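You operate a simulated robot arm through the tools that you are given. There is no shell and no other tool. Be economical: measure what you need, move in short steps, check, and stop when the job is done.

You run a simulated two-armed robot. Do the job below in one go: nothing can be reset, and whatever is moved stays where it is left.

JOB
Open the stock door, put the stained cartridge on the top shelf of the stock cabinet and shut the door again. Take the green brush from the bench top behind the vice and put it on the top of the sort bench. Take the green wipe pack from the top of the vice bench and put it on the base film deck top. Put the yellow wipe from the top of the vice bench on the top of the dye bench. Open the wipes door, put the pink nozzle on the top shelf of the wipes cabinet, then shut the door. Do these in any order.

It is judged by the outcome, as a careful person would: the job done as asked, and still so three seconds after it is handed in. It fails if anything else is knocked over, pushed out of place, dropped, spilled or broken.

ROBOT AND FRAMES
Two 7-joint arms with two-finger parallel grippers on one trunk, on a base that drives. Base frame: it is fixed to the floor where the robot stands at the start and does not move with it; the origin is under the middle of the robot, x ahead of it, y to its left, z up. Readings come in mm, rad, newtons and seconds.
The left shoulder is at the start at [80, 131, 947], the right one opposite. With the tool pointing down near the work surface each hand reaches from about 100 to 760 mm from the robot's upright axis, wherever it stands, measured 20 degrees to its own side. Places, roughly: base film deck top [4000, -400, 800]; green brush (6x6x8 cm) [-1000, 800, 900]; pink nozzle (3x3x4 cm) [-400, -1900, 400]; stained cartridge (2x2x4 cm) [3300, -500, 900]; stock door [3500, 0, 400]; top of the dye bench (44x22 cm) [1020, 4100, 860]; top of the sort bench [-1000, 200, 800]; top shelf of the stock cabinet [3400, -300, 400]; top shelf of the wipes cabinet [3800, -1500, 1200]; wipe pack [-750, 1250, 1000]; wipes door [3700, -1700, 1000]; yellow wipe (11x7x2 cm) [-700, 1400, 900]. Payload 1.57 kg a hand.
The TCP of each hand is the grasp point between the finger pads, 30 mm short of the fingertips. In the tool frame z runs along the fingers and y along their closing line. Largest opening 110 mm; finger width 24, thickness 12; the body of the gripper, 48 by 112 mm, starts 78 mm behind the TCP.
Orientation is that of the tool frame in the base frame, as a unit quaternion [x, y, z, w]. With the fingers straight down and closing along the base's y, the tool's x points along the base's -x, its y along +y and its z along -z.

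CONTROLS
- The arms move only by the tool arm_command. It takes "left_series", "right_series" or both (then of equal length, played together; a hand with none holds still); each is a list of rows, each a list of 7 numbers: the shift along the base's x, y, z in cm, then the turn, a rotation vector about the base's x, y, z in rad, then the gripper command, from -1 (fully open) to 1 (shut), values between in proportion. In form: [[x, y, z, rx, ry, rz, gripper], ...]. A call has 1 to 8 rows; each row is the pose to reach, as a shift and turn from the pose commanded when the call began. Rows are played at 5 a second. More than 50 mm and 0.15 rad between two rows, or a gripper value outside its range, and nothing of the call is played. Where a pose cannot be reached the arm comes as near as it can. A force on the tool above 40 N (or 10 N above the force at the start of the call, whichever is more), or a blocked arm, ends the call early, and 0.2 s more pass. The fingers move at their own pace (about 108 mm/s each) and stop on an object; they squeeze with about 38 N. The grip force told is the motor's: it shows also when the fingers shut on nothing. Time passes only in rows, and 0.2 s behind the last, so rows that repeat a pose let the fingers close. The reply holds the time, the measured pose of the TCP, the force on the tool along the base axes, the opening and the grip force, in the units named above and with some noise, with the torque about the TCP (base axes, N m) and any sound that the robot's microphone picked up.
- Cameras (640 x 400 px; columns grow to the right, rows downward): "scene" is now at [-94.3, 65.8, 1399]; the picture's right is [0.82, -0.58, -0.00], its down [-0.43, -0.60, -0.67] and it looks along [0.39, 0.55, -0.74] (base axes); focal length 214 px, centre (320, 200). "left" rides on the left gripper at [70, -16, -141] in its tool frame; the picture's right is [0.23, 0.97, 0.00], its down [-0.86, 0.20, -0.48] and it looks along [-0.47, 0.11, 0.88] (tool axes); focal length 222 px, centre (320, 200). "right" rides on the right gripper at [70, 16, -141] in its tool frame; the picture's right is [-0.23, 0.97, 0.00], its down [-0.86, -0.20, -0.48] and it looks along [-0.47, -0.11, 0.88] (tool axes); focal length 222 px, centre (320, 200).
- camera(camera): a new picture of that camera. The clock stands still meanwhile.
- roll_base(legs): drives the robot by 1 to 6 legs, each [ahead, left, turn to the left] in mm, mm and rad, along the robot's own axes; the way and the turn of a leg run together, so that a leg with both is an arc; at most 1500 mm and 3.142 rad a leg. The arms and the cameras ride along, it lands a little off, and it stops where it bumps. It gives what a move gives.
- turn_head(pan, tilt): turns the head with the scene camera to pan (to the left, within 1.902 rad either way) and tilt (down, from -0.506 to 1.204), counted from straight ahead of the robot. It gives what a move gives.
- probe_pixels(camera, pixels): there is no depth. For up to 12 entries [column, row, z] of the newest picture of that camera ("zoom" is the newest enlarged one), the place [x, y] in the base frame at which the ray of that pixel passes the height z, good to about 3 mm. The clock stands still meanwhile.
- close_up(camera, box): a new picture of the part [left, top, right, bottom] of that camera's present view, enlarged. The clock stands still meanwhile.
- close_job(): hands the job in; it is judged then, once.

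Work in short steps. Measure before you move; look again where a grasp or a placing could have gone wrong, and mend it. You have 138 turns and 160 pictures in all, those below and enlarged ones among them. Open the grippers and draw the arms clear of the work before you hand the job in, unless the task says otherwise.

The tools are called after "Emit:" by a JSON object that holds its "name" and its "arguments". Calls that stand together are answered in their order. arm_command: Moves the arms, as the interface text tells. Its arguments: {"type":"object","properties":{"left_series":{"type":"array"},"right_series":{"type":"array"}},"required":[]} The other tools are called the same way: roll_base (legs) drives the base; turn_head (pan, tilt) turns the head that bears the scene camera; camera (camera) takes a picture; probe_pixels (camera, pixels) gives the place at which the rays of pixels pass given heights; close_up (camera, box) takes an enlarged picture of a part of a camera's view; close_job () hands the job in.

At the start:

```text
clock: 0.0
left_ee_pos: [595.4, 268.2, 598.0]
left_tcp_rot: [0.0, 1.0, 0.001, 0.0]
left_force: [-0.5, 0.1, 0.9]
left_ft_torque: [-0.01, 0.0, 0.01]
left_finger_gap: 110.0
left_grasp_force: 0.2
right_ee_pos: [622.2, -218.9, 657.7]
right_tcp_rot: [0.0, 1.0, 0.0, 0.0]
right_force: [-0.7, 0.5, -0.4]
right_ft_torque: [0.06, 0.01, 0.04]
right_finger_gap: 110.0
right_grasp_force: 0.0
robot x, y, heading: [-1.9, -0.1, -0.001]
head pan, tilt: [0.958, 0.833]
```

scene: 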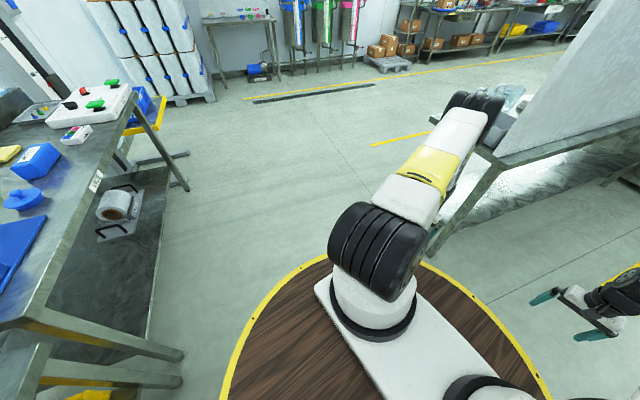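
right: 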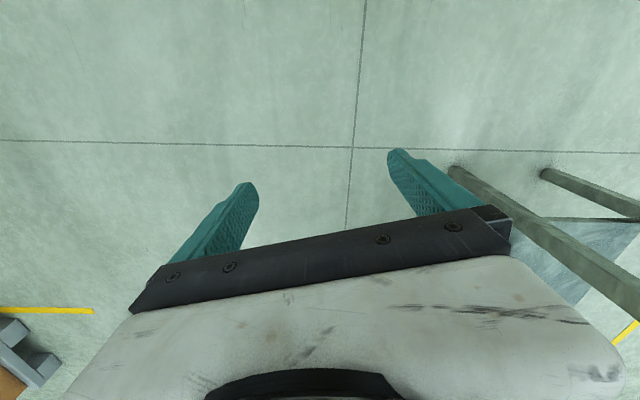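
left: 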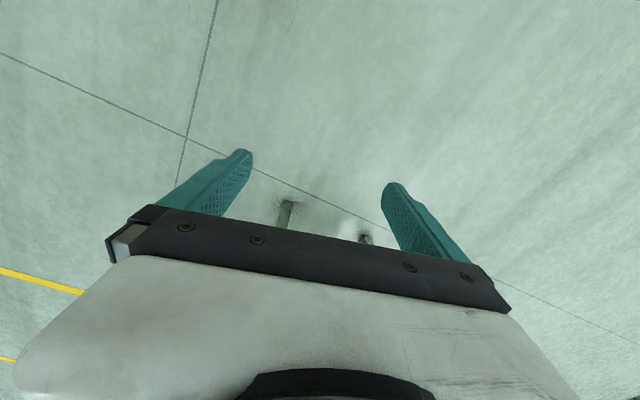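

The scene view shows a bench on the left with blue items; I turn the head to survey the left and rear where the vice bench and sort bench should be.

Emit:
{"name": "turn_head", "arguments": {"pan": 1.9, "tilt": 0.5}}

Emit:
{"name": "camera", "arguments": {"camera": "scene"}}

Emit:
{"name": "turn_head", "arguments": {"pan": 0.0, "tilt": 0.3}}

Emit:
{"name": "camera", "arguments": {"camera": "scene"}}

Emit:
{"name": "turn_head", "arguments": {"pan": -1.4, "tilt": 0.4}}

Emit:
{"name": "camera", "arguments": {"camera": "scene"}}

```text
clock: 1.2
left_ee_pos: [594.9, 267.4, 598.0]
left_tcp_rot: [0.0, 1.0, 0.001, 0.0]
left_force: [1.0, -0.3, -0.6]
left_ft_torque: [-0.02, 0.02, 0.03]
left_finger_gap: 109.8
left_grasp_force: 0.0
right_ee_pos: [624.3, -220.4, 656.8]
right_tcp_rot: [0.0, 1.0, 0.0, 0.0]
right_force: [1.6, 0.6, 0.0]
right_ft_torque: [0.02, 0.02, -0.01]
right_finger_gap: 109.8
right_grasp_force: 0.0
robot x, y, heading: [0.6, -3.8, 0.005]
head pan, tilt: [1.901, 0.499]
```

```text
156 pictures are left
```

scene: 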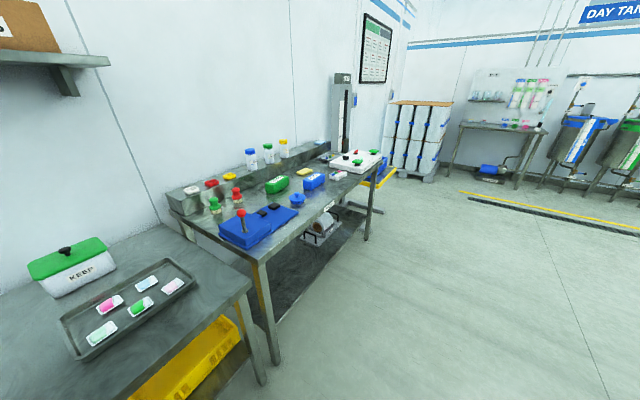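

```text
clock: 3.1
left_ee_pos: [595.3, 267.8, 598.5]
left_tcp_rot: [-0.001, 1.0, 0.0, 0.0]
left_force: [0.1, 0.2, -0.6]
left_ft_torque: [-0.01, 0.0, 0.0]
left_finger_gap: 110.0
left_grasp_force: 0.0
right_ee_pos: [622.4, -220.4, 655.9]
right_tcp_rot: [0.0, 1.0, 0.0, 0.0]
right_force: [-0.6, 0.0, 0.1]
right_ft_torque: [-0.01, 0.02, 0.03]
right_finger_gap: 110.0
right_grasp_force: 0.1
robot x, y, heading: [0.7, -5.5, 0.001]
head pan, tilt: [0.0, 0.3]
```

```text
155 pictures are left
```

scene: 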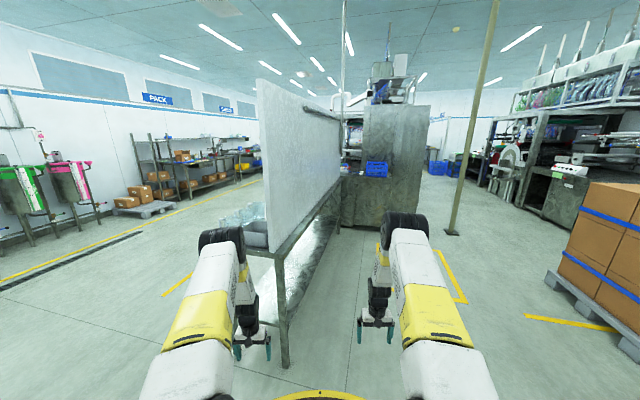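

```text
clock: 4.6
left_ee_pos: [596.0, 267.2, 598.0]
left_tcp_rot: [0.0, 1.0, 0.0, 0.0]
left_force: [-1.4, -0.6, -0.2]
left_ft_torque: [-0.01, -0.04, -0.01]
left_finger_gap: 110.0
left_grasp_force: 0.1
right_ee_pos: [622.2, -220.1, 656.4]
right_tcp_rot: [0.0, 1.0, 0.0, 0.001]
right_force: [0.2, -0.2, -0.1]
right_ft_torque: [0.01, -0.02, 0.01]
right_finger_gap: 110.0
right_grasp_force: 0.1
robot x, y, heading: [-2.2, 1.5, -0.001]
head pan, tilt: [-1.4, 0.4]
```

```text
154 pictures are left
```

scene: 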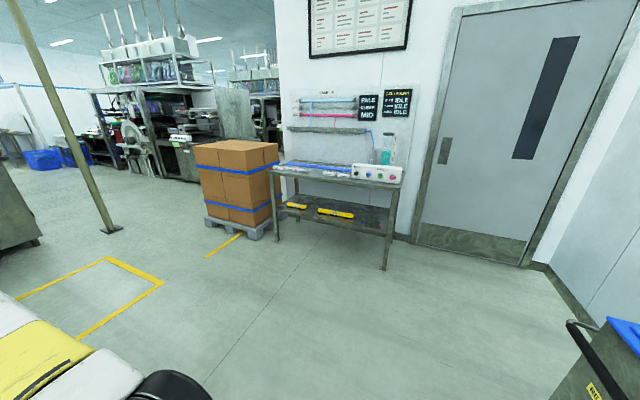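

The vice bench with the blue vice, green pack and yellow wipe is at centre of the pan-1.9 view. I look there again, enlarged.

Emit:
{"name": "turn_head", "arguments": {"pan": 1.9, "tilt": 0.5}}

Emit:
{"name": "close_up", "arguments": {"camera": "scene", "box": [160, 120, 400, 270]}}

Emit:
{"name": "probe_pixels", "arguments": {"camera": "scene", "pixels": [[258, 263, 850], [374, 178, 850], [277, 184, 900], [304, 172, 870], [237, 215, 900], [315, 181, 900], [250, 285, 800], [140, 305, 800], [168, 190, 870], [0, 291, 800]]}}

```text
clock: 7.4
left_ee_pos: [595.7, 267.0, 599.8]
left_tcp_rot: [0.0, 1.0, 0.0, 0.0]
left_force: [-0.9, 0.2, -0.7]
left_ft_torque: [0.02, -0.03, -0.02]
left_finger_gap: 110.2
left_grasp_force: 0.0
right_ee_pos: [623.3, -220.4, 656.3]
right_tcp_rot: [0.0, 1.0, 0.0, 0.0]
right_force: [0.4, -0.2, -0.9]
right_ft_torque: [0.01, 0.0, 0.0]
right_finger_gap: 110.0
right_grasp_force: 0.0
robot x, y, heading: [2.1, 0.7, -0.002]
head pan, tilt: [1.901, 0.499]
```

```text
2.67 times, centred on (280, 195) of scene
```

zoom: 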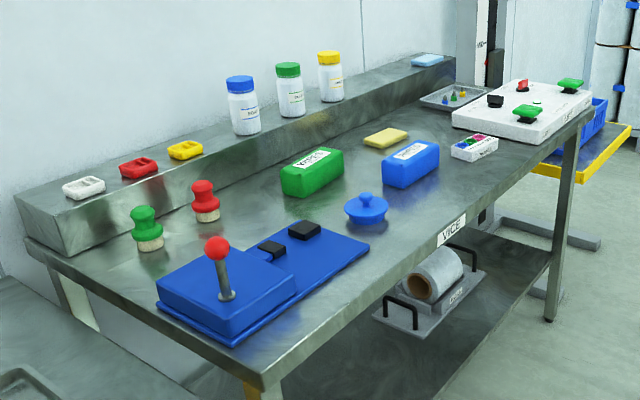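

```text
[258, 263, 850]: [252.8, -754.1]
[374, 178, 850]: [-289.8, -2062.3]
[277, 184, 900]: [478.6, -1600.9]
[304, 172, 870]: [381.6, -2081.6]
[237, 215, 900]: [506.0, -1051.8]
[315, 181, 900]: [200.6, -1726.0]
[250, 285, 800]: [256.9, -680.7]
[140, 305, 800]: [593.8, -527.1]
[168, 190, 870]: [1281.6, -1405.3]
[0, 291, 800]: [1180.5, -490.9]
```

The probe used the old scene picture; I probe the zoom picture instead: brush base (150,247), pack (312,172), wipe (386,138), bench edges.

Emit:
{"name": "probe_pixels", "arguments": {"camera": "zoom", "pixels": [[150, 245, 850], [262, 385, 850], [590, 115, 850], [312, 190, 850], [386, 140, 860], [207, 217, 850], [25, 243, 850], [157, 305, 850], [232, 345, 850], [368, 245, 850], [367, 218, 850], [411, 183, 850]]}}

Emit:
{"name": "camera", "arguments": {"camera": "scene"}}

Emit:
{"name": "probe_pixels", "arguments": {"camera": "scene", "pixels": [[250, 285, 800], [140, 395, 800], [60, 320, 800], [197, 280, 800], [135, 395, 800], [86, 360, 800], [160, 258, 800], [65, 290, 800], [40, 375, 800], [140, 230, 800]]}}

```text
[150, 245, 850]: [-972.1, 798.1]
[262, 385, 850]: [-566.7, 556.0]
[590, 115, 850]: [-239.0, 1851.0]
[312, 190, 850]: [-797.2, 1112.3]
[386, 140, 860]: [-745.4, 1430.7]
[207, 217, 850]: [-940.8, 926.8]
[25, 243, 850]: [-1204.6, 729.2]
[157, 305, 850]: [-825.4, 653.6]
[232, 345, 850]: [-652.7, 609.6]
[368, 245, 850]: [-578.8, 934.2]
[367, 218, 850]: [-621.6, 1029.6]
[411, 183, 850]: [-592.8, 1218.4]
```

```text
152 pictures are left
```

scene: 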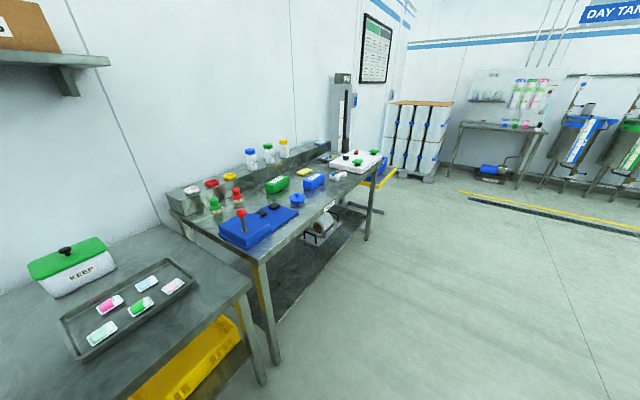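

```text
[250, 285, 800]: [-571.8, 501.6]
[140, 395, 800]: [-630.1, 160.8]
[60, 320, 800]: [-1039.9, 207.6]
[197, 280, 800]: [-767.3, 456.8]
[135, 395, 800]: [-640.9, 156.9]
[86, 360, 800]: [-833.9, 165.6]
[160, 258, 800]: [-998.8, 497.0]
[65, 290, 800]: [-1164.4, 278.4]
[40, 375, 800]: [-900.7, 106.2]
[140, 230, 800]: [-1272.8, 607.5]
```

I look steeply down in front to size up the robot's own base disc, since it limits how near a bench I can stand.

Emit:
{"name": "turn_head", "arguments": {"pan": 0.0, "tilt": 1.2}}

Emit:
{"name": "camera", "arguments": {"camera": "scene"}}

Emit:
{"name": "probe_pixels", "arguments": {"camera": "scene", "pixels": [[320, 150, 0], [320, 150, 300], [320, 150, 600], [320, 150, 800]]}}

```text
clock: 9.3
left_ee_pos: [596.9, 267.5, 599.5]
left_tcp_rot: [0.0, 1.0, 0.0, -0.001]
left_force: [0.0, 0.2, 1.1]
left_ft_torque: [-0.01, 0.02, -0.02]
left_finger_gap: 109.9
left_grasp_force: 0.0
right_ee_pos: [622.4, -221.0, 655.7]
right_tcp_rot: [0.001, 1.0, 0.0, 0.0]
right_force: [0.7, -0.2, 0.3]
right_ft_torque: [0.0, 0.0, -0.02]
right_finger_gap: 109.9
right_grasp_force: 0.0
robot x, y, heading: [-0.6, 0.1, -0.003]
head pan, tilt: [0.0, 1.201]
```

```text
151 pictures are left
```

scene: 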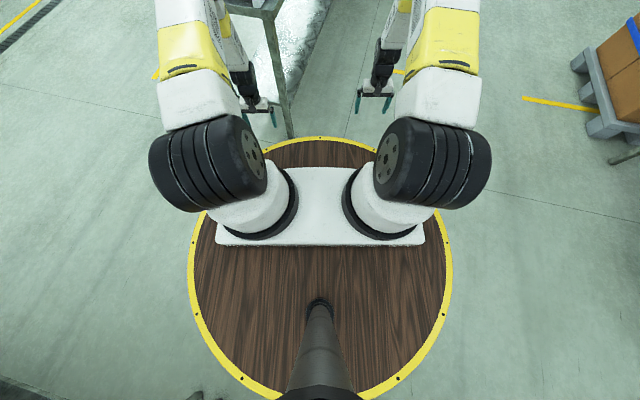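

```text
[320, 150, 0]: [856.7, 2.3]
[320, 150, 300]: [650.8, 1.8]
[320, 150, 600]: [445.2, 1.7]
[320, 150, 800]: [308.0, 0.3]
```

Disc radius is about 340 mm at z≈830, so I'll keep 360+ mm from benches. I check behind to the right before backing off the table next to my left hand.

Emit:
{"name": "turn_head", "arguments": {"pan": -1.9, "tilt": 0.6}}

Emit:
{"name": "camera", "arguments": {"camera": "scene"}}

Emit:
{"name": "probe_pixels", "arguments": {"camera": "scene", "pixels": [[320, 380, 0], [320, 300, 0], [420, 300, 0], [500, 300, 0], [560, 380, 500], [200, 200, 0]]}}

```text
clock: 11.2
left_ee_pos: [596.3, 267.0, 597.4]
left_tcp_rot: [0.001, 1.0, 0.0, 0.0]
left_force: [0.2, -0.1, 0.4]
left_ft_torque: [0.02, 0.03, 0.01]
left_finger_gap: 110.0
left_grasp_force: 0.0
right_ee_pos: [622.7, -221.1, 656.4]
right_tcp_rot: [0.0, 1.0, 0.0, 0.0]
right_force: [1.0, -0.4, 0.5]
right_ft_torque: [0.0, -0.03, 0.02]
right_finger_gap: 109.9
right_grasp_force: 0.1
robot x, y, heading: [-1.0, 1.1, 0.003]
head pan, tilt: [-1.901, 0.6]
```

```text
150 pictures are left
```

scene: 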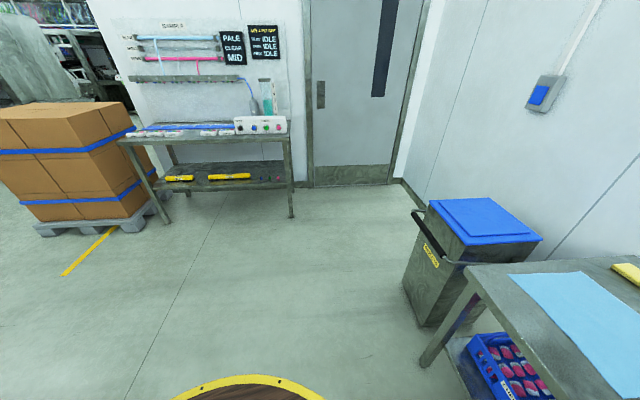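

```text
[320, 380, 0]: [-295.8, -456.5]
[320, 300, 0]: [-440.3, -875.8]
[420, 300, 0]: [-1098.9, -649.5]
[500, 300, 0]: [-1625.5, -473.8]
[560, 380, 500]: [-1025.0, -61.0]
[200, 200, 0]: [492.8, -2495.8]
```

The way back is clear. I back 150 mm, then lift and draw in both hands.

Emit:
{"name": "roll_base", "arguments": {"legs": [[-160, 0, 0]]}}

Emit:
{"name": "arm_command", "arguments": {"left_series": [[0, 0, 5, 0, 0, 0, -1], [0, 0, 10, 0, 0, 0, -1], [-2, 0, 15, 0, 0, 0, -1], [-4, 0, 20, 0, 0, 0, -1], [-6, 0, 24, 0, 0, 0, -1], [-9, 0, 28, 0, 0, 0, -1], [-12, 0, 32, 0, 0, 0, -1], [-15, 0, 36, 0, 0, 0, -1]], "right_series": [[0, 0, 5, 0, 0, 0, -1], [0, 0, 10, 0, 0, 0, -1], [-2, 0, 15, 0, 0, 0, -1], [-4, 0, 20, 0, 0, 0, -1], [-6, 0, 24, 0, 0, 0, -1], [-9, 0, 28, 0, 0, 0, -1], [-12, 0, 32, 0, 0, 0, -1], [-15, 0, 36, 0, 0, 0, -1]]}}

```text
clock: 12.6
left_ee_pos: [435.5, 267.6, 598.5]
left_tcp_rot: [-0.001, 1.0, 0.0, 0.0]
left_force: [0.1, 0.4, 0.3]
left_ft_torque: [0.03, 0.03, 0.01]
left_finger_gap: 110.1
left_grasp_force: 0.2
right_ee_pos: [462.3, -219.1, 655.9]
right_tcp_rot: [-0.001, 1.0, 0.0, 0.001]
right_force: [0.3, -0.4, -0.3]
right_ft_torque: [-0.04, 0.01, 0.03]
right_finger_gap: 109.8
right_grasp_force: 0.0
robot x, y, heading: [-160.0, 1.7, 0.001]
head pan, tilt: [-1.901, 0.6]
```

```text
refused: row 3 steps farther than a row can; nothing moved
```

Row step slightly too long; repeat with smaller steps.

Emit:
{"name": "arm_command", "arguments": {"left_series": [[0, 0, 5, 0, 0, 0, -1], [0, 0, 10, 0, 0, 0, -1], [0, 0, 15, 0, 0, 0, -1], [-1, 0, 19.8, 0, 0, 0, -1], [-2, 0, 24.6, 0, 0, 0, -1], [-3, 0, 29.4, 0, 0, 0, -1], [-4, 0, 34, 0, 0, 0, -1], [-5, 0, 38.5, 0, 0, 0, -1]], "right_series": [[0, 0, 5, 0, 0, 0, -1], [0, 0, 10, 0, 0, 0, -1], [0, 0, 15, 0, 0, 0, -1], [-1, 0, 19.8, 0, 0, 0, -1], [-3, 0, 24, 0, 0, 0, -1], [-5, 0, 28, 0, 0, 0, -1], [-8, 0, 31, 0, 0, 0, -1], [-11, 0, 34, 0, 0, 0, -1]]}}

Emit:
{"name": "roll_base", "arguments": {"legs": [[0, 610, 0], [0, 0, 2.545]]}}

Emit:
{"name": "turn_head", "arguments": {"pan": 0.3, "tilt": 0.75}}

Emit:
{"name": "camera", "arguments": {"camera": "scene"}}

```text
clock: 14.4
left_ee_pos: [385.8, 267.8, 982.6]
left_tcp_rot: [-0.001, 1.0, 0.0, 0.0]
left_force: [1.0, -0.1, 0.7]
left_ft_torque: [-0.01, 0.06, -0.01]
left_finger_gap: 109.9
left_grasp_force: 0.1
right_ee_pos: [352.9, -219.5, 998.0]
right_tcp_rot: [-0.001, 1.0, 0.0, 0.0]
right_force: [0.4, 0.4, 0.4]
right_ft_torque: [0.02, 0.05, 0.03]
right_finger_gap: 110.0
right_grasp_force: 0.1
robot x, y, heading: [-164.2, 4.6, 0.003]
head pan, tilt: [-1.901, 0.6]
```

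```text
clock: 23.8
left_ee_pos: [-762.2, 700.8, 982.7]
left_tcp_rot: [0.956, -0.294, -0.001, 0.0]
left_force: [0.1, 0.3, 0.7]
left_ft_torque: [-0.01, -0.01, -0.01]
left_finger_gap: 110.1
left_grasp_force: 0.0
right_ee_pos: [-460.4, 1085.6, 997.4]
right_tcp_rot: [0.956, -0.294, 0.0, 0.0]
right_force: [0.6, -0.3, 0.0]
right_ft_torque: [0.03, 0.0, -0.04]
right_finger_gap: 110.1
right_grasp_force: 0.1
robot x, y, heading: [-160.8, 615.6, 2.542]
head pan, tilt: [-1.901, 0.6]
```

```text
clock: 25.9
left_ee_pos: [-762.6, 701.7, 981.8]
left_tcp_rot: [0.956, -0.294, -0.001, 0.0]
left_force: [0.6, 0.3, -0.4]
left_ft_torque: [-0.01, 0.02, 0.0]
left_finger_gap: 109.9
left_grasp_force: 0.0
right_ee_pos: [-460.7, 1085.1, 997.4]
right_tcp_rot: [0.956, -0.295, 0.001, 0.001]
right_force: [0.0, -0.7, -0.3]
right_ft_torque: [-0.01, 0.0, 0.03]
right_finger_gap: 110.0
right_grasp_force: 0.0
robot x, y, heading: [-158.5, 614.6, 2.543]
head pan, tilt: [0.3, 0.75]
```

```text
149 pictures are left
```

scene: 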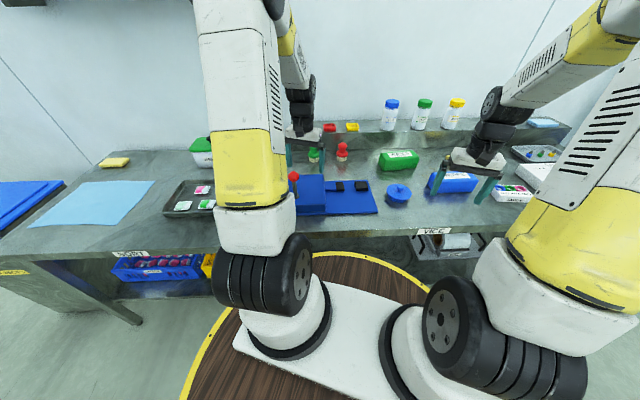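

I stand near the vice bench; brushes are at (313,155) green and (342,152) red. I enlarge that region and look with the left camera for a precise fix.

Emit:
{"name": "close_up", "arguments": {"camera": "scene", "box": [280, 90, 560, 265]}}

Emit:
{"name": "camera", "arguments": {"camera": "left"}}

```text
2.29 times, centred on (420, 178) of scene
```

zoom: 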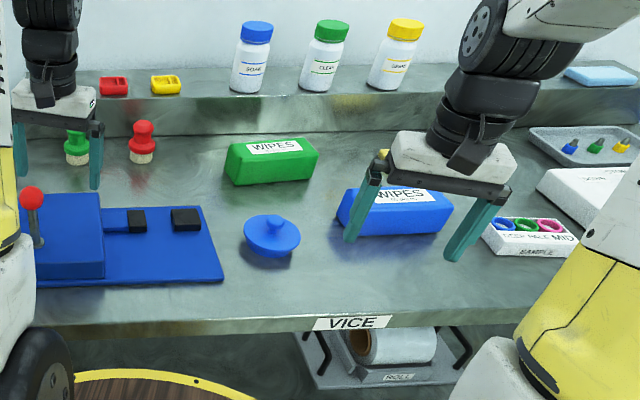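

```text
147 pictures are left
```

left: 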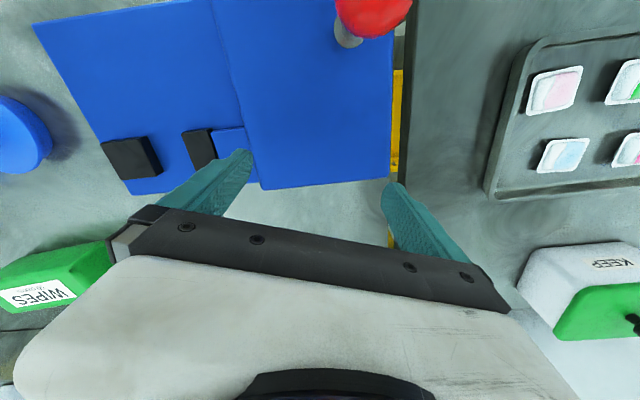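

I probe brush, pack and wipe points in this zoom to cross-check the positions and bench height against the earlier view.

Emit:
{"name": "probe_pixels", "arguments": {"camera": "zoom", "pixels": [[77, 163, 850], [77, 133, 930], [142, 162, 850], [142, 122, 930], [222, 280, 850], [270, 182, 850], [236, 184, 850], [312, 177, 850], [32, 198, 950], [385, 153, 870], [270, 255, 850], [105, 165, 850]]}}

```text
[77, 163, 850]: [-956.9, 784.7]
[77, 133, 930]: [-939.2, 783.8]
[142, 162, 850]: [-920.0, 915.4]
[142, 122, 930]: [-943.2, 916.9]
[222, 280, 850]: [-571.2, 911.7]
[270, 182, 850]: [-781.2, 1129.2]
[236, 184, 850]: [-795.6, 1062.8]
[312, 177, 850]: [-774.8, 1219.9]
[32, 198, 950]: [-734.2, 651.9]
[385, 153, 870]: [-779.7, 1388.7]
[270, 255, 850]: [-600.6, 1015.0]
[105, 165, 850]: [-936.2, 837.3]
```

Brush ≈(-975,795), top ≈930. I raise the left hand, creep closer, then take a fresh look.

Emit:
{"name": "arm_command", "arguments": {"left_series": [[0, 0, 4, 0, 0, 0, -0.6], [0, 0, 8, 0, 0, 0, -0.6], [-3, 1, 11, 0, 0, 0, -0.6]]}}

Emit:
{"name": "roll_base", "arguments": {"legs": [[33, 32, 0]]}}

Emit:
{"name": "close_up", "arguments": {"camera": "scene", "box": [260, 80, 420, 180]}}

```text
clock: 26.7
left_ee_pos: [-792.5, 711.1, 1093.0]
left_tcp_rot: [0.956, -0.295, 0.001, 0.0]
left_force: [-0.2, -0.6, -0.5]
left_ft_torque: [0.01, -0.03, 0.02]
left_finger_gap: 88.1
left_grasp_force: 0.1
right_ee_pos: [-460.7, 1085.1, 997.5]
right_tcp_rot: [0.956, -0.294, 0.0, 0.001]
right_force: [0.5, 0.4, -0.4]
right_ft_torque: [0.02, 0.04, 0.0]
right_finger_gap: 110.2
right_grasp_force: 0.0
robot x, y, heading: [-159.5, 615.1, 2.538]
head pan, tilt: [0.3, 0.75]
```

```text
clock: 27.6
left_ee_pos: [-837.7, 702.0, 1092.8]
left_tcp_rot: [0.956, -0.294, 0.0, 0.0]
left_force: [-0.2, 0.2, 0.2]
left_ft_torque: [-0.01, -0.03, 0.01]
left_finger_gap: 87.9
left_grasp_force: 0.1
right_ee_pos: [-506.9, 1076.6, 997.2]
right_tcp_rot: [0.956, -0.293, 0.0, 0.0]
right_force: [0.0, 0.1, 0.7]
right_ft_torque: [0.04, 0.05, 0.0]
right_finger_gap: 109.7
right_grasp_force: 0.0
robot x, y, heading: [-206.7, 606.7, 2.547]
head pan, tilt: [0.3, 0.75]
```

```text
4.00 times, centred on (340, 130) of scene
```

zoom: 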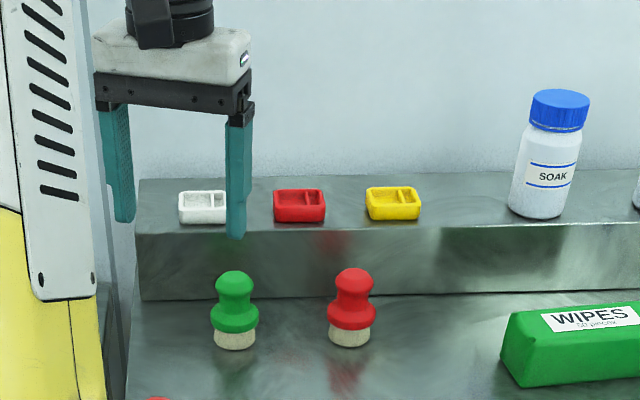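

The brush is fully visible: knob top (234,271), bulge (235,318), base bottom (236,348). Probing for the axis.

Emit:
{"name": "probe_pixels", "arguments": {"camera": "zoom", "pixels": [[236, 349, 850], [235, 315, 885], [234, 275, 930], [211, 316, 885], [260, 316, 885], [234, 283, 920], [240, 298, 850], [240, 228, 950], [237, 238, 1063]]}}

```text
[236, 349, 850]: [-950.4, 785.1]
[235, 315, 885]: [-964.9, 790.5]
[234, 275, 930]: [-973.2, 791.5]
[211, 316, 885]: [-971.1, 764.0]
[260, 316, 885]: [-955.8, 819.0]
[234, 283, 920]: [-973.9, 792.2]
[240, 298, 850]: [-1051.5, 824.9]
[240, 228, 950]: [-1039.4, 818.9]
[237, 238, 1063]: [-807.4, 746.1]
```

Brush axis ≈(-972,791). I move the left hand above it with a 0.3 rad forward tilt for reach.

Emit:
{"name": "arm_command", "arguments": {"left_series": [[-3.3, 2.2, 0, 0.057, 0.083, 0, -0.6], [-6.7, 4.5, 0, 0.113, 0.167, 0, -0.6], [-10, 6.7, -2, 0.17, 0.25, 0, -0.6], [-13.4, 8.9, -4, 0.17, 0.25, 0, -0.6], [-13.4, 8.9, -6, 0.17, 0.25, 0, -0.6]]}}

Emit:
{"name": "close_up", "arguments": {"camera": "scene", "box": [260, 80, 420, 180]}}

```text
clock: 28.8
left_ee_pos: [-972.3, 792.6, 1034.3]
left_tcp_rot: [0.945, -0.29, -0.143, -0.045]
left_force: [0.0, -0.3, 0.3]
left_ft_torque: [-0.01, 0.03, -0.01]
left_finger_gap: 87.7
left_grasp_force: 0.0
right_ee_pos: [-507.6, 1076.9, 998.2]
right_tcp_rot: [0.956, -0.293, 0.0, -0.001]
right_force: [-0.5, -0.4, -0.1]
right_ft_torque: [-0.03, -0.05, 0.03]
right_finger_gap: 109.8
right_grasp_force: 0.0
robot x, y, heading: [-204.2, 608.5, 2.542]
head pan, tilt: [0.3, 0.75]
```

```text
4.00 times, centred on (340, 130) of scene
```

zoom: 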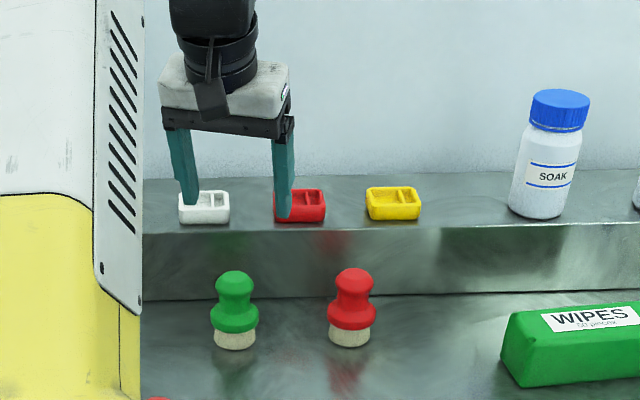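

Pose reached exactly. Descend around the brush to z≈895 and close.

Emit:
{"name": "arm_command", "arguments": {"left_series": [[0, -0.1, -4.5, 0, 0, 0, -0.6], [0, -0.1, -9, 0, 0, 0, -0.6], [0, -0.1, -12, 0, 0, 0, -0.6], [0, -0.1, -13.9, 0, 0, 0, -0.6], [0, -0.1, -13.9, 0, 0, 0, -0.6]]}}

Emit:
{"name": "close_up", "arguments": {"camera": "scene", "box": [260, 80, 420, 180]}}

```text
clock: 30.0
left_ee_pos: [-972.4, 790.5, 893.7]
left_tcp_rot: [0.945, -0.29, -0.144, -0.045]
left_force: [1.1, 0.1, 0.3]
left_ft_torque: [0.02, -0.02, 0.02]
left_finger_gap: 87.9
left_grasp_force: 0.0
right_ee_pos: [-507.0, 1076.6, 996.8]
right_tcp_rot: [0.956, -0.294, 0.0, 0.0]
right_force: [0.0, -0.4, -0.1]
right_ft_torque: [0.0, 0.02, 0.01]
right_finger_gap: 109.9
right_grasp_force: 0.0
robot x, y, heading: [-203.9, 606.8, 2.548]
head pan, tilt: [0.3, 0.75]
```

```text
4.00 times, centred on (340, 130) of scene
```

zoom: 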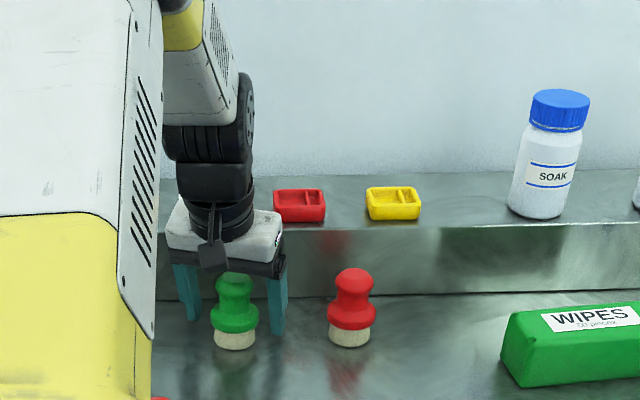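

The fingers straddle the brush, centred. Close and lift a little.

Emit:
{"name": "arm_command", "arguments": {"left_series": [[0, 0, 0, 0, 0, 0, 0], [0, 0, 0, 0, 0, 0, 0.6], [0, 0, 0, 0, 0, 0, 1], [0, 0, 0, 0, 0, 0, 1], [0, 0, 3, 0, 0, 0, 1], [0, 0, 7, 0, 0, 0, 1]]}}

Emit:
{"name": "close_up", "arguments": {"camera": "scene", "box": [260, 80, 420, 180]}}

```text
clock: 31.4
left_ee_pos: [-970.7, 791.2, 961.9]
left_tcp_rot: [0.945, -0.291, -0.143, -0.044]
left_force: [-0.2, 0.5, -0.9]
left_ft_torque: [0.0, 0.02, -0.02]
left_finger_gap: 50.9
left_grasp_force: 38.2
right_ee_pos: [-506.4, 1076.7, 997.3]
right_tcp_rot: [0.956, -0.294, 0.0, 0.001]
right_force: [-0.5, 0.2, -0.7]
right_ft_torque: [0.01, -0.03, 0.0]
right_finger_gap: 110.2
right_grasp_force: 0.0
robot x, y, heading: [-207.4, 605.5, 2.547]
head pan, tilt: [0.3, 0.75]
```

```text
4.00 times, centred on (340, 130) of scene
```

zoom: 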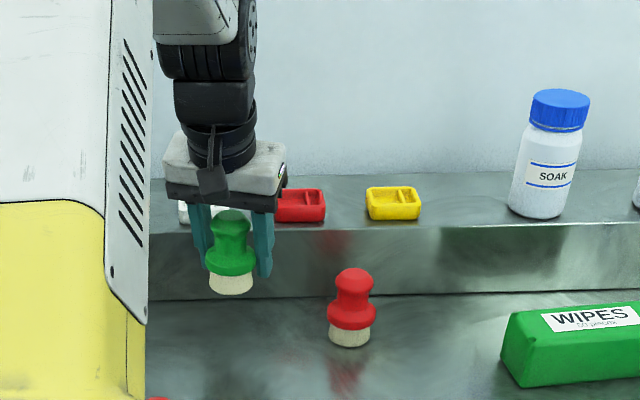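

Brush held (gap 51). I lift and draw it back toward me, untilting, then look at the sort bench.

Emit:
{"name": "arm_command", "arguments": {"left_series": [[0, 0, 4.5, 0, 0, 0, 1], [0, 0, 9, 0, 0, 0, 1], [2, -1.5, 13, 0, 0, 0, 1], [5, -3.8, 14, -0.06, -0.083, 0, 1], [8.3, -6.4, 14, -0.12, -0.167, 0, 1], [11.4, -9, 14, -0.17, -0.25, 0, 1], [14.4, -11.6, 14, -0.17, -0.25, 0, 1]]}}

Emit:
{"name": "turn_head", "arguments": {"pan": 0.9, "tilt": 0.75}}

Emit:
{"name": "camera", "arguments": {"camera": "scene"}}

```text
clock: 33.0
left_ee_pos: [-828.2, 677.5, 1105.1]
left_tcp_rot: [0.956, -0.294, 0.001, 0.0]
left_force: [0.4, -0.4, -0.9]
left_ft_torque: [-0.02, -0.04, -0.02]
left_finger_gap: 51.0
left_grasp_force: 37.7
right_ee_pos: [-507.4, 1078.1, 996.3]
right_tcp_rot: [0.956, -0.294, 0.0, 0.0]
right_force: [-0.7, -0.5, 0.0]
right_ft_torque: [0.02, -0.02, 0.04]
right_finger_gap: 110.1
right_grasp_force: 0.1
robot x, y, heading: [-205.0, 603.9, 2.544]
head pan, tilt: [0.3, 0.75]
```

```text
clock: 34.0
left_ee_pos: [-828.2, 677.1, 1106.1]
left_tcp_rot: [0.956, -0.294, 0.0, 0.0]
left_force: [0.7, -0.2, -1.4]
left_ft_torque: [-0.04, -0.04, -0.04]
left_finger_gap: 51.0
left_grasp_force: 37.9
right_ee_pos: [-505.6, 1076.4, 997.8]
right_tcp_rot: [0.956, -0.294, 0.0, 0.0]
right_force: [-0.5, 0.3, -0.7]
right_ft_torque: [0.0, -0.01, -0.03]
right_finger_gap: 110.1
right_grasp_force: 0.0
robot x, y, heading: [-206.0, 605.3, 2.544]
head pan, tilt: [0.901, 0.75]
```

```text
142 pictures are left
```

scene: 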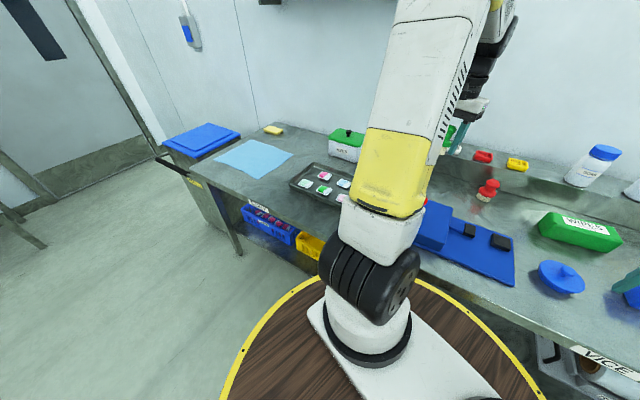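

Free bare metal on the sort bench shows between cloth and tray (≈(275,182)) and by the right-front of tray. I probe outlines.

Emit:
{"name": "close_up", "arguments": {"camera": "scene", "box": [160, 100, 400, 250]}}

Emit:
{"name": "probe_pixels", "arguments": {"camera": "scene", "pixels": [[215, 157, 800], [260, 178, 800], [292, 153, 800], [250, 140, 800], [290, 185, 800], [338, 207, 800], [310, 162, 800], [243, 200, 800], [272, 185, 800], [312, 207, 800], [320, 265, 800]]}}

```text
2.67 times, centred on (280, 175) of scene
```

zoom: 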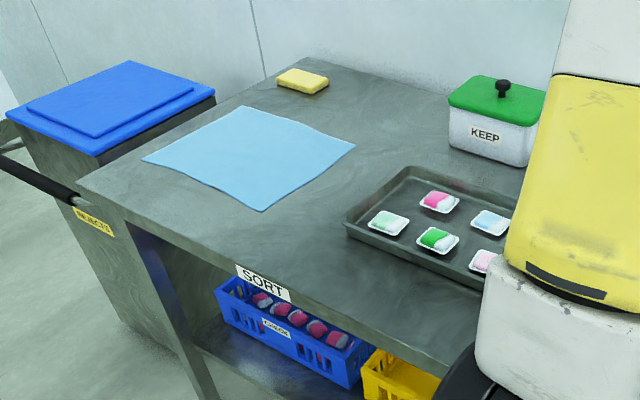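

```text
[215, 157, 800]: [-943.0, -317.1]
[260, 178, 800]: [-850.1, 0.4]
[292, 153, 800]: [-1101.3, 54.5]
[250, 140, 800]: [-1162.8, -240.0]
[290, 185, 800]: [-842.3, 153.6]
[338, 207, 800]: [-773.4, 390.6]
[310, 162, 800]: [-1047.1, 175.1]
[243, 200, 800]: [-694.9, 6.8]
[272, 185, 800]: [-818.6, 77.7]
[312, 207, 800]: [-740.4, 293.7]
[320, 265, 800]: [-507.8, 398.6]
```

Spot (-738,190) is bare with ~100 mm margins. I raise the right hand clear of the vice lever, then turn left 0.91.

Emit:
{"name": "arm_command", "arguments": {"right_series": [[0, 0, 5, 0, 0, 0, -1], [0, 0, 10, 0, 0, 0, -1], [0, 0, 12, 0, 0, 0, -1]]}}

Emit:
{"name": "roll_base", "arguments": {"legs": [[0, 0, 0.91]]}}

Emit:
{"name": "turn_head", "arguments": {"pan": 0.4, "tilt": 0.8}}

Emit:
{"name": "camera", "arguments": {"camera": "scene"}}

Emit:
{"name": "probe_pixels", "arguments": {"camera": "scene", "pixels": [[320, 200, 800]]}}

```text
clock: 34.8
left_ee_pos: [-828.4, 677.0, 1105.6]
left_tcp_rot: [0.956, -0.294, 0.0, 0.0]
left_force: [0.2, 0.9, -0.1]
left_ft_torque: [0.0, -0.01, 0.0]
left_finger_gap: 51.3
left_grasp_force: 37.8
right_ee_pos: [-507.9, 1077.1, 1116.3]
right_tcp_rot: [0.956, -0.295, 0.001, 0.0]
right_force: [-0.3, 1.1, -0.4]
right_ft_torque: [-0.05, -0.03, 0.0]
right_finger_gap: 109.6
right_grasp_force: 0.1
robot x, y, heading: [-205.7, 605.1, 2.544]
head pan, tilt: [0.901, 0.75]
```

```text
clock: 37.6
left_ee_pos: [-640.9, 155.5, 1106.0]
left_tcp_rot: [0.987, 0.16, 0.0, 0.0]
left_force: [0.6, 0.1, -1.2]
left_ft_torque: [-0.02, -0.01, 0.01]
left_finger_gap: 50.9
left_grasp_force: 37.8
right_ee_pos: [-762.2, 653.1, 1116.0]
right_tcp_rot: [0.987, 0.159, 0.0, 0.0]
right_force: [-0.3, -0.3, 0.7]
right_ft_torque: [0.0, -0.02, -0.01]
right_finger_gap: 110.1
right_grasp_force: 0.0
robot x, y, heading: [-208.4, 605.0, -2.82]
head pan, tilt: [0.901, 0.75]
```

```text
clock: 38.5
left_ee_pos: [-640.9, 155.5, 1105.9]
left_tcp_rot: [0.987, 0.16, 0.0, 0.001]
left_force: [-0.4, -0.5, -1.0]
left_ft_torque: [0.02, 0.02, -0.06]
left_finger_gap: 50.8
left_grasp_force: 37.5
right_ee_pos: [-763.6, 653.9, 1116.1]
right_tcp_rot: [0.987, 0.161, 0.0, 0.001]
right_force: [-0.7, -0.3, -0.5]
right_ft_torque: [-0.01, 0.02, 0.05]
right_finger_gap: 110.3
right_grasp_force: 0.0
robot x, y, heading: [-203.5, 603.2, -2.824]
head pan, tilt: [0.4, 0.799]
```

```text
140 pictures are left
```

scene: 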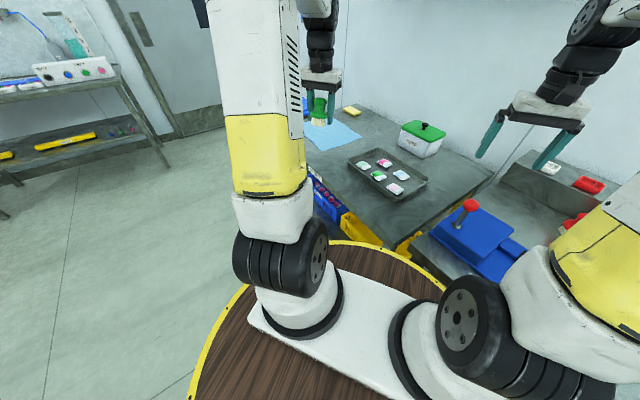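

```text
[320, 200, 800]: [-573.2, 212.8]
```

Left hand with brush is over the sort bench edge. Move to (-738,190) and descend to about 15 mm above.

Emit:
{"name": "arm_command", "arguments": {"left_series": [[-4, 1.5, 0, 0, 0, 0, 1], [-8, 3, -2, 0, 0, 0, 1], [-9.7, 3.4, -6.5, 0, 0, 0, 1], [-9.7, 3.4, -11.5, 0, 0, 0, 1], [-9.7, 3.4, -16.5, 0, 0, 0, 1], [-9.7, 3.4, -21.5, 0, 0, 0, 1], [-9.7, 3.4, -24, 0, 0, 0, 1]]}}

Emit:
{"name": "close_up", "arguments": {"camera": "scene", "box": [280, 60, 480, 185]}}

Emit:
{"name": "camera", "arguments": {"camera": "left"}}

```text
clock: 40.1
left_ee_pos: [-737.8, 189.0, 865.3]
left_tcp_rot: [0.987, 0.161, 0.0, 0.0]
left_force: [0.5, 0.4, -0.3]
left_ft_torque: [0.0, 0.04, -0.03]
left_finger_gap: 51.0
left_grasp_force: 37.8
right_ee_pos: [-762.8, 652.3, 1117.1]
right_tcp_rot: [0.987, 0.16, -0.001, 0.0]
right_force: [0.4, -0.1, -0.1]
right_ft_torque: [0.01, 0.0, -0.02]
right_finger_gap: 110.1
right_grasp_force: 0.1
robot x, y, heading: [-208.3, 607.7, -2.818]
head pan, tilt: [0.4, 0.799]
```

```text
3.20 times, centred on (380, 122) of scene
```

zoom: 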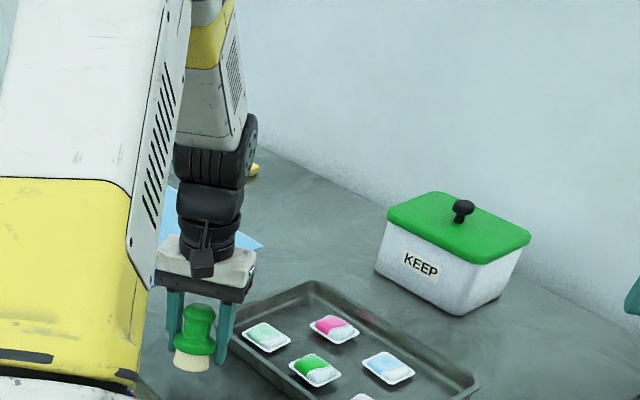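

```text
138 pictures are left
```

left: 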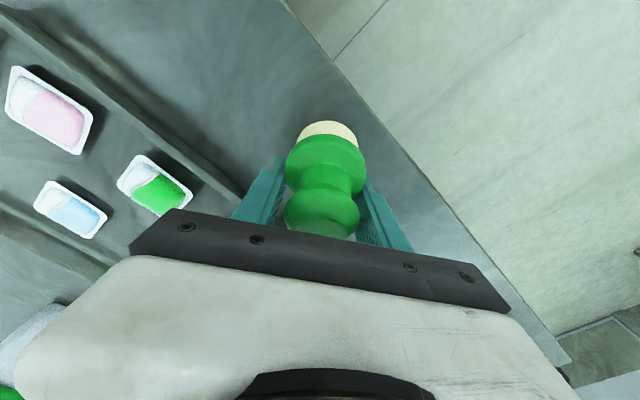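

The brush hangs tilted since I untilted the tool; I must re-tilt 0.3 before setting down. I probe tray and bench edges in the left view first.

Emit:
{"name": "probe_pixels", "arguments": {"camera": "left", "pixels": [[285, 0, 800], [400, 150, 800], [480, 240, 800], [60, 40, 800], [225, 180, 810], [240, 190, 810], [328, 135, 820]]}}

```text
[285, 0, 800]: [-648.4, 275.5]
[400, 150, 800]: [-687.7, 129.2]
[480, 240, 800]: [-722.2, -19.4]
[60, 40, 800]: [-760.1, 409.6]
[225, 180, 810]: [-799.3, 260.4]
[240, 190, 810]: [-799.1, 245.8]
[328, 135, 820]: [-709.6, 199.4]
```

Margins are fine (edge x≈-671, tray rim x≈-805). Re-tilt the tool by 0.3 to stand the brush upright, then lower.

Emit:
{"name": "arm_command", "arguments": {"left_series": [[0, 0, 0.5, -0.045, 0.14, 0, 1], [0, 0, 0.5, -0.095, 0.285, 0, 1], [0, 0, 0.5, -0.095, 0.285, 0, 1], [0, 0, -0.8, -0.095, 0.285, 0, 1], [0, 0, -1.6, -0.095, 0.285, 0, 1]]}}

Emit:
{"name": "close_up", "arguments": {"camera": "scene", "box": [300, 110, 400, 185]}}

```text
refused: row 2 steps farther than a row can; nothing moved
```

```text
5.33 times, centred on (350, 148) of scene
```

zoom: 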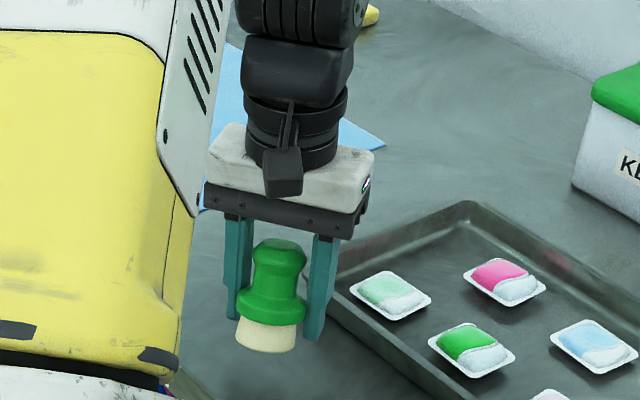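

Row turn step slightly over the limit; repeat with three tilt steps.

Emit:
{"name": "arm_command", "arguments": {"left_series": [[0, 0, 0.5, -0.032, 0.095, 0, 1], [0, 0, 0.5, -0.063, 0.19, 0, 1], [0, 0, 0.5, -0.095, 0.285, 0, 1], [0, 0, 0, -0.095, 0.285, 0, 1], [0, 0, -0.8, -0.095, 0.285, 0, 1], [0, 0, -1.5, -0.095, 0.285, 0, 1]]}}

Emit:
{"name": "close_up", "arguments": {"camera": "scene", "box": [300, 110, 400, 185]}}

```text
clock: 41.5
left_ee_pos: [-736.5, 190.4, 849.4]
left_tcp_rot: [0.976, 0.158, -0.147, 0.025]
left_force: [0.0, 0.8, -1.0]
left_ft_torque: [-0.03, 0.01, 0.0]
left_finger_gap: 50.8
left_grasp_force: 37.6
right_ee_pos: [-761.8, 653.5, 1117.0]
right_tcp_rot: [0.987, 0.16, -0.001, 0.0]
right_force: [1.0, -0.3, 0.0]
right_ft_torque: [-0.01, 0.0, 0.01]
right_finger_gap: 110.0
right_grasp_force: 0.1
robot x, y, heading: [-204.2, 603.6, -2.823]
head pan, tilt: [0.4, 0.799]
```

```text
5.33 times, centred on (350, 148) of scene
```

zoom: 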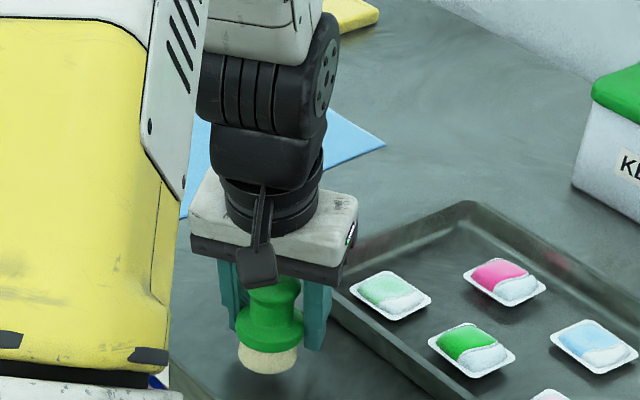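

Brush now upright, close to the bench. Lower in 2–3 mm steps until contact.

Emit:
{"name": "arm_command", "arguments": {"left_series": [[0, 0, -0.3, 0, 0, 0, 1], [0, 0, -0.5, 0, 0, 0, 1], [0, 0, -0.7, 0, 0, 0, 1]]}}

```text
clock: 42.3
left_ee_pos: [-737.7, 191.2, 843.0]
left_tcp_rot: [0.976, 0.159, -0.148, 0.024]
left_force: [0.0, 0.8, -1.9]
left_ft_torque: [-0.01, 0.0, -0.02]
left_finger_gap: 50.8
left_grasp_force: 38.3
right_ee_pos: [-763.2, 653.6, 1116.0]
right_tcp_rot: [0.987, 0.16, 0.0, 0.0]
right_force: [0.0, 0.3, 0.4]
right_ft_torque: [0.02, -0.02, 0.0]
right_finger_gap: 110.3
right_grasp_force: 0.1
robot x, y, heading: [-205.8, 606.7, -2.822]
head pan, tilt: [0.4, 0.799]
```

No contact force yet; lower a bit more.

Emit:
{"name": "arm_command", "arguments": {"left_series": [[0, 0, -0.2, 0, 0, 0, 1], [0, 0, -0.4, 0, 0, 0, 1], [0, 0, -0.6, 0, 0, 0, 1], [0, 0, -0.8, 0, 0, 0, 1]]}}

Emit:
{"name": "close_up", "arguments": {"camera": "scene", "box": [300, 110, 400, 185]}}

```text
clock: 43.3
left_ee_pos: [-737.0, 188.9, 836.4]
left_tcp_rot: [0.976, 0.158, -0.147, 0.023]
left_force: [0.0, 0.5, -0.8]
left_ft_torque: [0.01, 0.01, -0.01]
left_finger_gap: 50.9
left_grasp_force: 38.4
right_ee_pos: [-762.9, 654.2, 1116.9]
right_tcp_rot: [0.987, 0.16, 0.001, 0.0]
right_force: [1.0, -0.1, -0.2]
right_ft_torque: [0.01, -0.03, -0.01]
right_finger_gap: 109.9
right_grasp_force: 0.0
robot x, y, heading: [-207.9, 608.0, -2.818]
head pan, tilt: [0.4, 0.799]
```

```text
5.33 times, centred on (350, 148) of scene
```

zoom: 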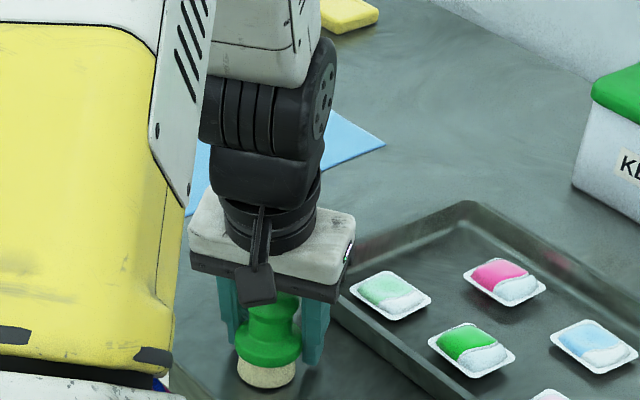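

Still no contact; bench must be a bit under 790. Continue lowering.

Emit:
{"name": "arm_command", "arguments": {"left_series": [[0, 0, -0.2, 0, 0, 0, 1], [0, 0, -0.4, 0, 0, 0, 1], [0, 0, -0.6, 0, 0, 0, 1]]}}

```text
clock: 44.1
left_ee_pos: [-736.9, 188.8, 833.1]
left_tcp_rot: [0.976, 0.158, -0.15, 0.025]
left_force: [7.7, 1.3, 35.1]
left_ft_torque: [0.14, -0.52, 0.07]
left_finger_gap: 51.1
left_grasp_force: 37.8
right_ee_pos: [-760.7, 654.1, 1116.3]
right_tcp_rot: [0.987, 0.16, -0.001, 0.0]
right_force: [0.1, -0.3, 0.3]
right_ft_torque: [0.01, 0.01, -0.01]
right_finger_gap: 109.8
right_grasp_force: 0.0
robot x, y, heading: [-209.5, 604.1, -2.819]
head pan, tilt: [0.4, 0.799]
```

Contact at TCP z≈833. Ease up 2 mm, open part-way, and rise.

Emit:
{"name": "arm_command", "arguments": {"left_series": [[0, 0, 0.2, 0, 0, 0, 1], [0, 0, 0.2, 0, 0, 0, -0.4], [0, 0, 0.2, 0, 0, 0, -0.5], [0, 0, 3, 0, 0, 0, -0.5], [0, 0, 7.5, 0, 0, 0, -0.5], [0, 0, 12, 0, 0, 0, -0.5], [0, 0, 16.5, 0, 0, 0, -0.5], [0, 0, 21, 0, 0, 0, -0.5]]}}

Emit:
{"name": "close_up", "arguments": {"camera": "scene", "box": [280, 60, 480, 185]}}

```text
clock: 45.9
left_ee_pos: [-736.0, 189.7, 1041.6]
left_tcp_rot: [0.976, 0.158, -0.148, 0.024]
left_force: [-0.3, 0.7, -0.6]
left_ft_torque: [0.01, -0.03, 0.03]
left_finger_gap: 82.4
left_grasp_force: 0.1
right_ee_pos: [-763.1, 653.2, 1116.4]
right_tcp_rot: [0.987, 0.16, 0.0, 0.0]
right_force: [-0.1, 0.2, 0.2]
right_ft_torque: [0.01, -0.01, 0.02]
right_finger_gap: 110.0
right_grasp_force: 0.0
robot x, y, heading: [-206.5, 605.7, -2.818]
head pan, tilt: [0.4, 0.799]
```

```text
3.20 times, centred on (380, 122) of scene
```

zoom: 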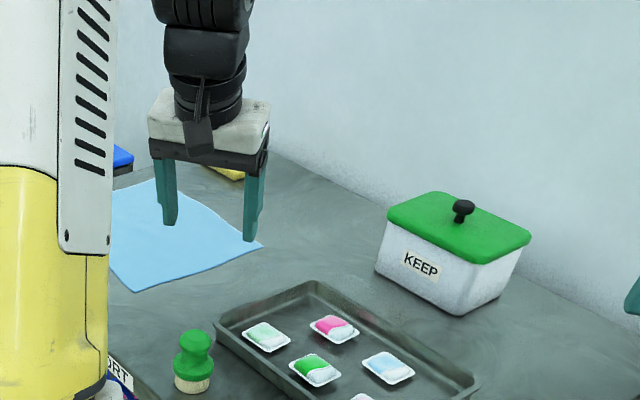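

The brush stands on the sort bench. I level and raise the left hand, then turn and strafe to stand between pack and wipe.

Emit:
{"name": "arm_command", "arguments": {"left_series": [[0, 0, 3, 0.032, -0.095, 0, -1], [2, 0, 6, 0.063, -0.19, 0, -1], [6, 1, 7, 0.095, -0.285, 0, -1], [10, 3, 7, 0.095, -0.285, 0, -1]]}}

Emit:
{"name": "roll_base", "arguments": {"legs": [[0, 0, -0.57], [-30, -509, 0]]}}

Emit:
{"name": "turn_head", "arguments": {"pan": 0.0, "tilt": 0.75}}

Emit:
{"name": "camera", "arguments": {"camera": "scene"}}

Emit:
{"name": "close_up", "arguments": {"camera": "scene", "box": [220, 60, 420, 185]}}

```text
clock: 46.9
left_ee_pos: [-636.8, 218.1, 1111.3]
left_tcp_rot: [0.987, 0.159, 0.002, 0.0]
left_force: [0.2, 0.3, -0.6]
left_ft_torque: [0.02, -0.04, 0.0]
left_finger_gap: 109.8
left_grasp_force: 0.1
right_ee_pos: [-763.1, 652.6, 1115.4]
right_tcp_rot: [0.987, 0.16, 0.0, 0.0]
right_force: [-0.8, -0.9, -0.1]
right_ft_torque: [0.02, -0.03, -0.02]
right_finger_gap: 110.0
right_grasp_force: 0.0
robot x, y, heading: [-204.1, 605.0, -2.818]
head pan, tilt: [0.4, 0.799]
```

```text
clock: 51.5
left_ee_pos: [-615.2, 1012.9, 1111.0]
left_tcp_rot: [0.991, -0.134, 0.0, 0.0]
left_force: [0.2, -0.1, -0.2]
left_ft_torque: [0.01, -0.01, -0.02]
left_finger_gap: 109.7
left_grasp_force: 0.1
right_ee_pos: [-479.2, 1444.0, 1116.5]
right_tcp_rot: [0.991, -0.134, 0.0, 0.0]
right_force: [-0.3, 0.0, -0.2]
right_ft_torque: [0.01, -0.02, -0.03]
right_finger_gap: 110.0
right_grasp_force: 0.0
robot x, y, heading: [-43.9, 1098.4, 2.874]
head pan, tilt: [0.4, 0.799]
```

```text
clock: 52.4
left_ee_pos: [-615.9, 1012.4, 1112.5]
left_tcp_rot: [0.991, -0.134, 0.0, 0.0]
left_force: [-0.3, -0.4, 0.5]
left_ft_torque: [0.04, 0.03, -0.03]
left_finger_gap: 109.9
left_grasp_force: 0.1
right_ee_pos: [-478.6, 1443.6, 1116.2]
right_tcp_rot: [0.991, -0.134, 0.0, 0.0]
right_force: [-0.1, -0.4, -0.8]
right_ft_torque: [0.0, -0.01, -0.01]
right_finger_gap: 110.0
right_grasp_force: 0.0
robot x, y, heading: [-41.6, 1095.4, 2.875]
head pan, tilt: [0.0, 0.75]
```

```text
133 pictures are left
```

scene: 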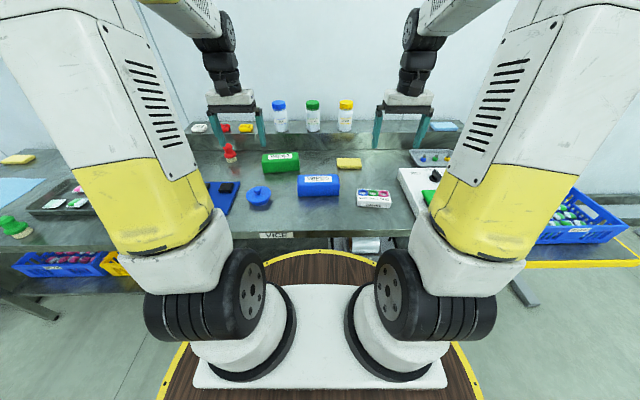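

```text
3.20 times, centred on (320, 122) of scene
```

zoom: 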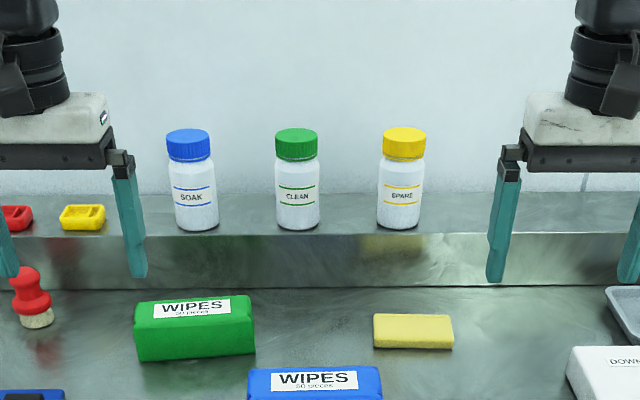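

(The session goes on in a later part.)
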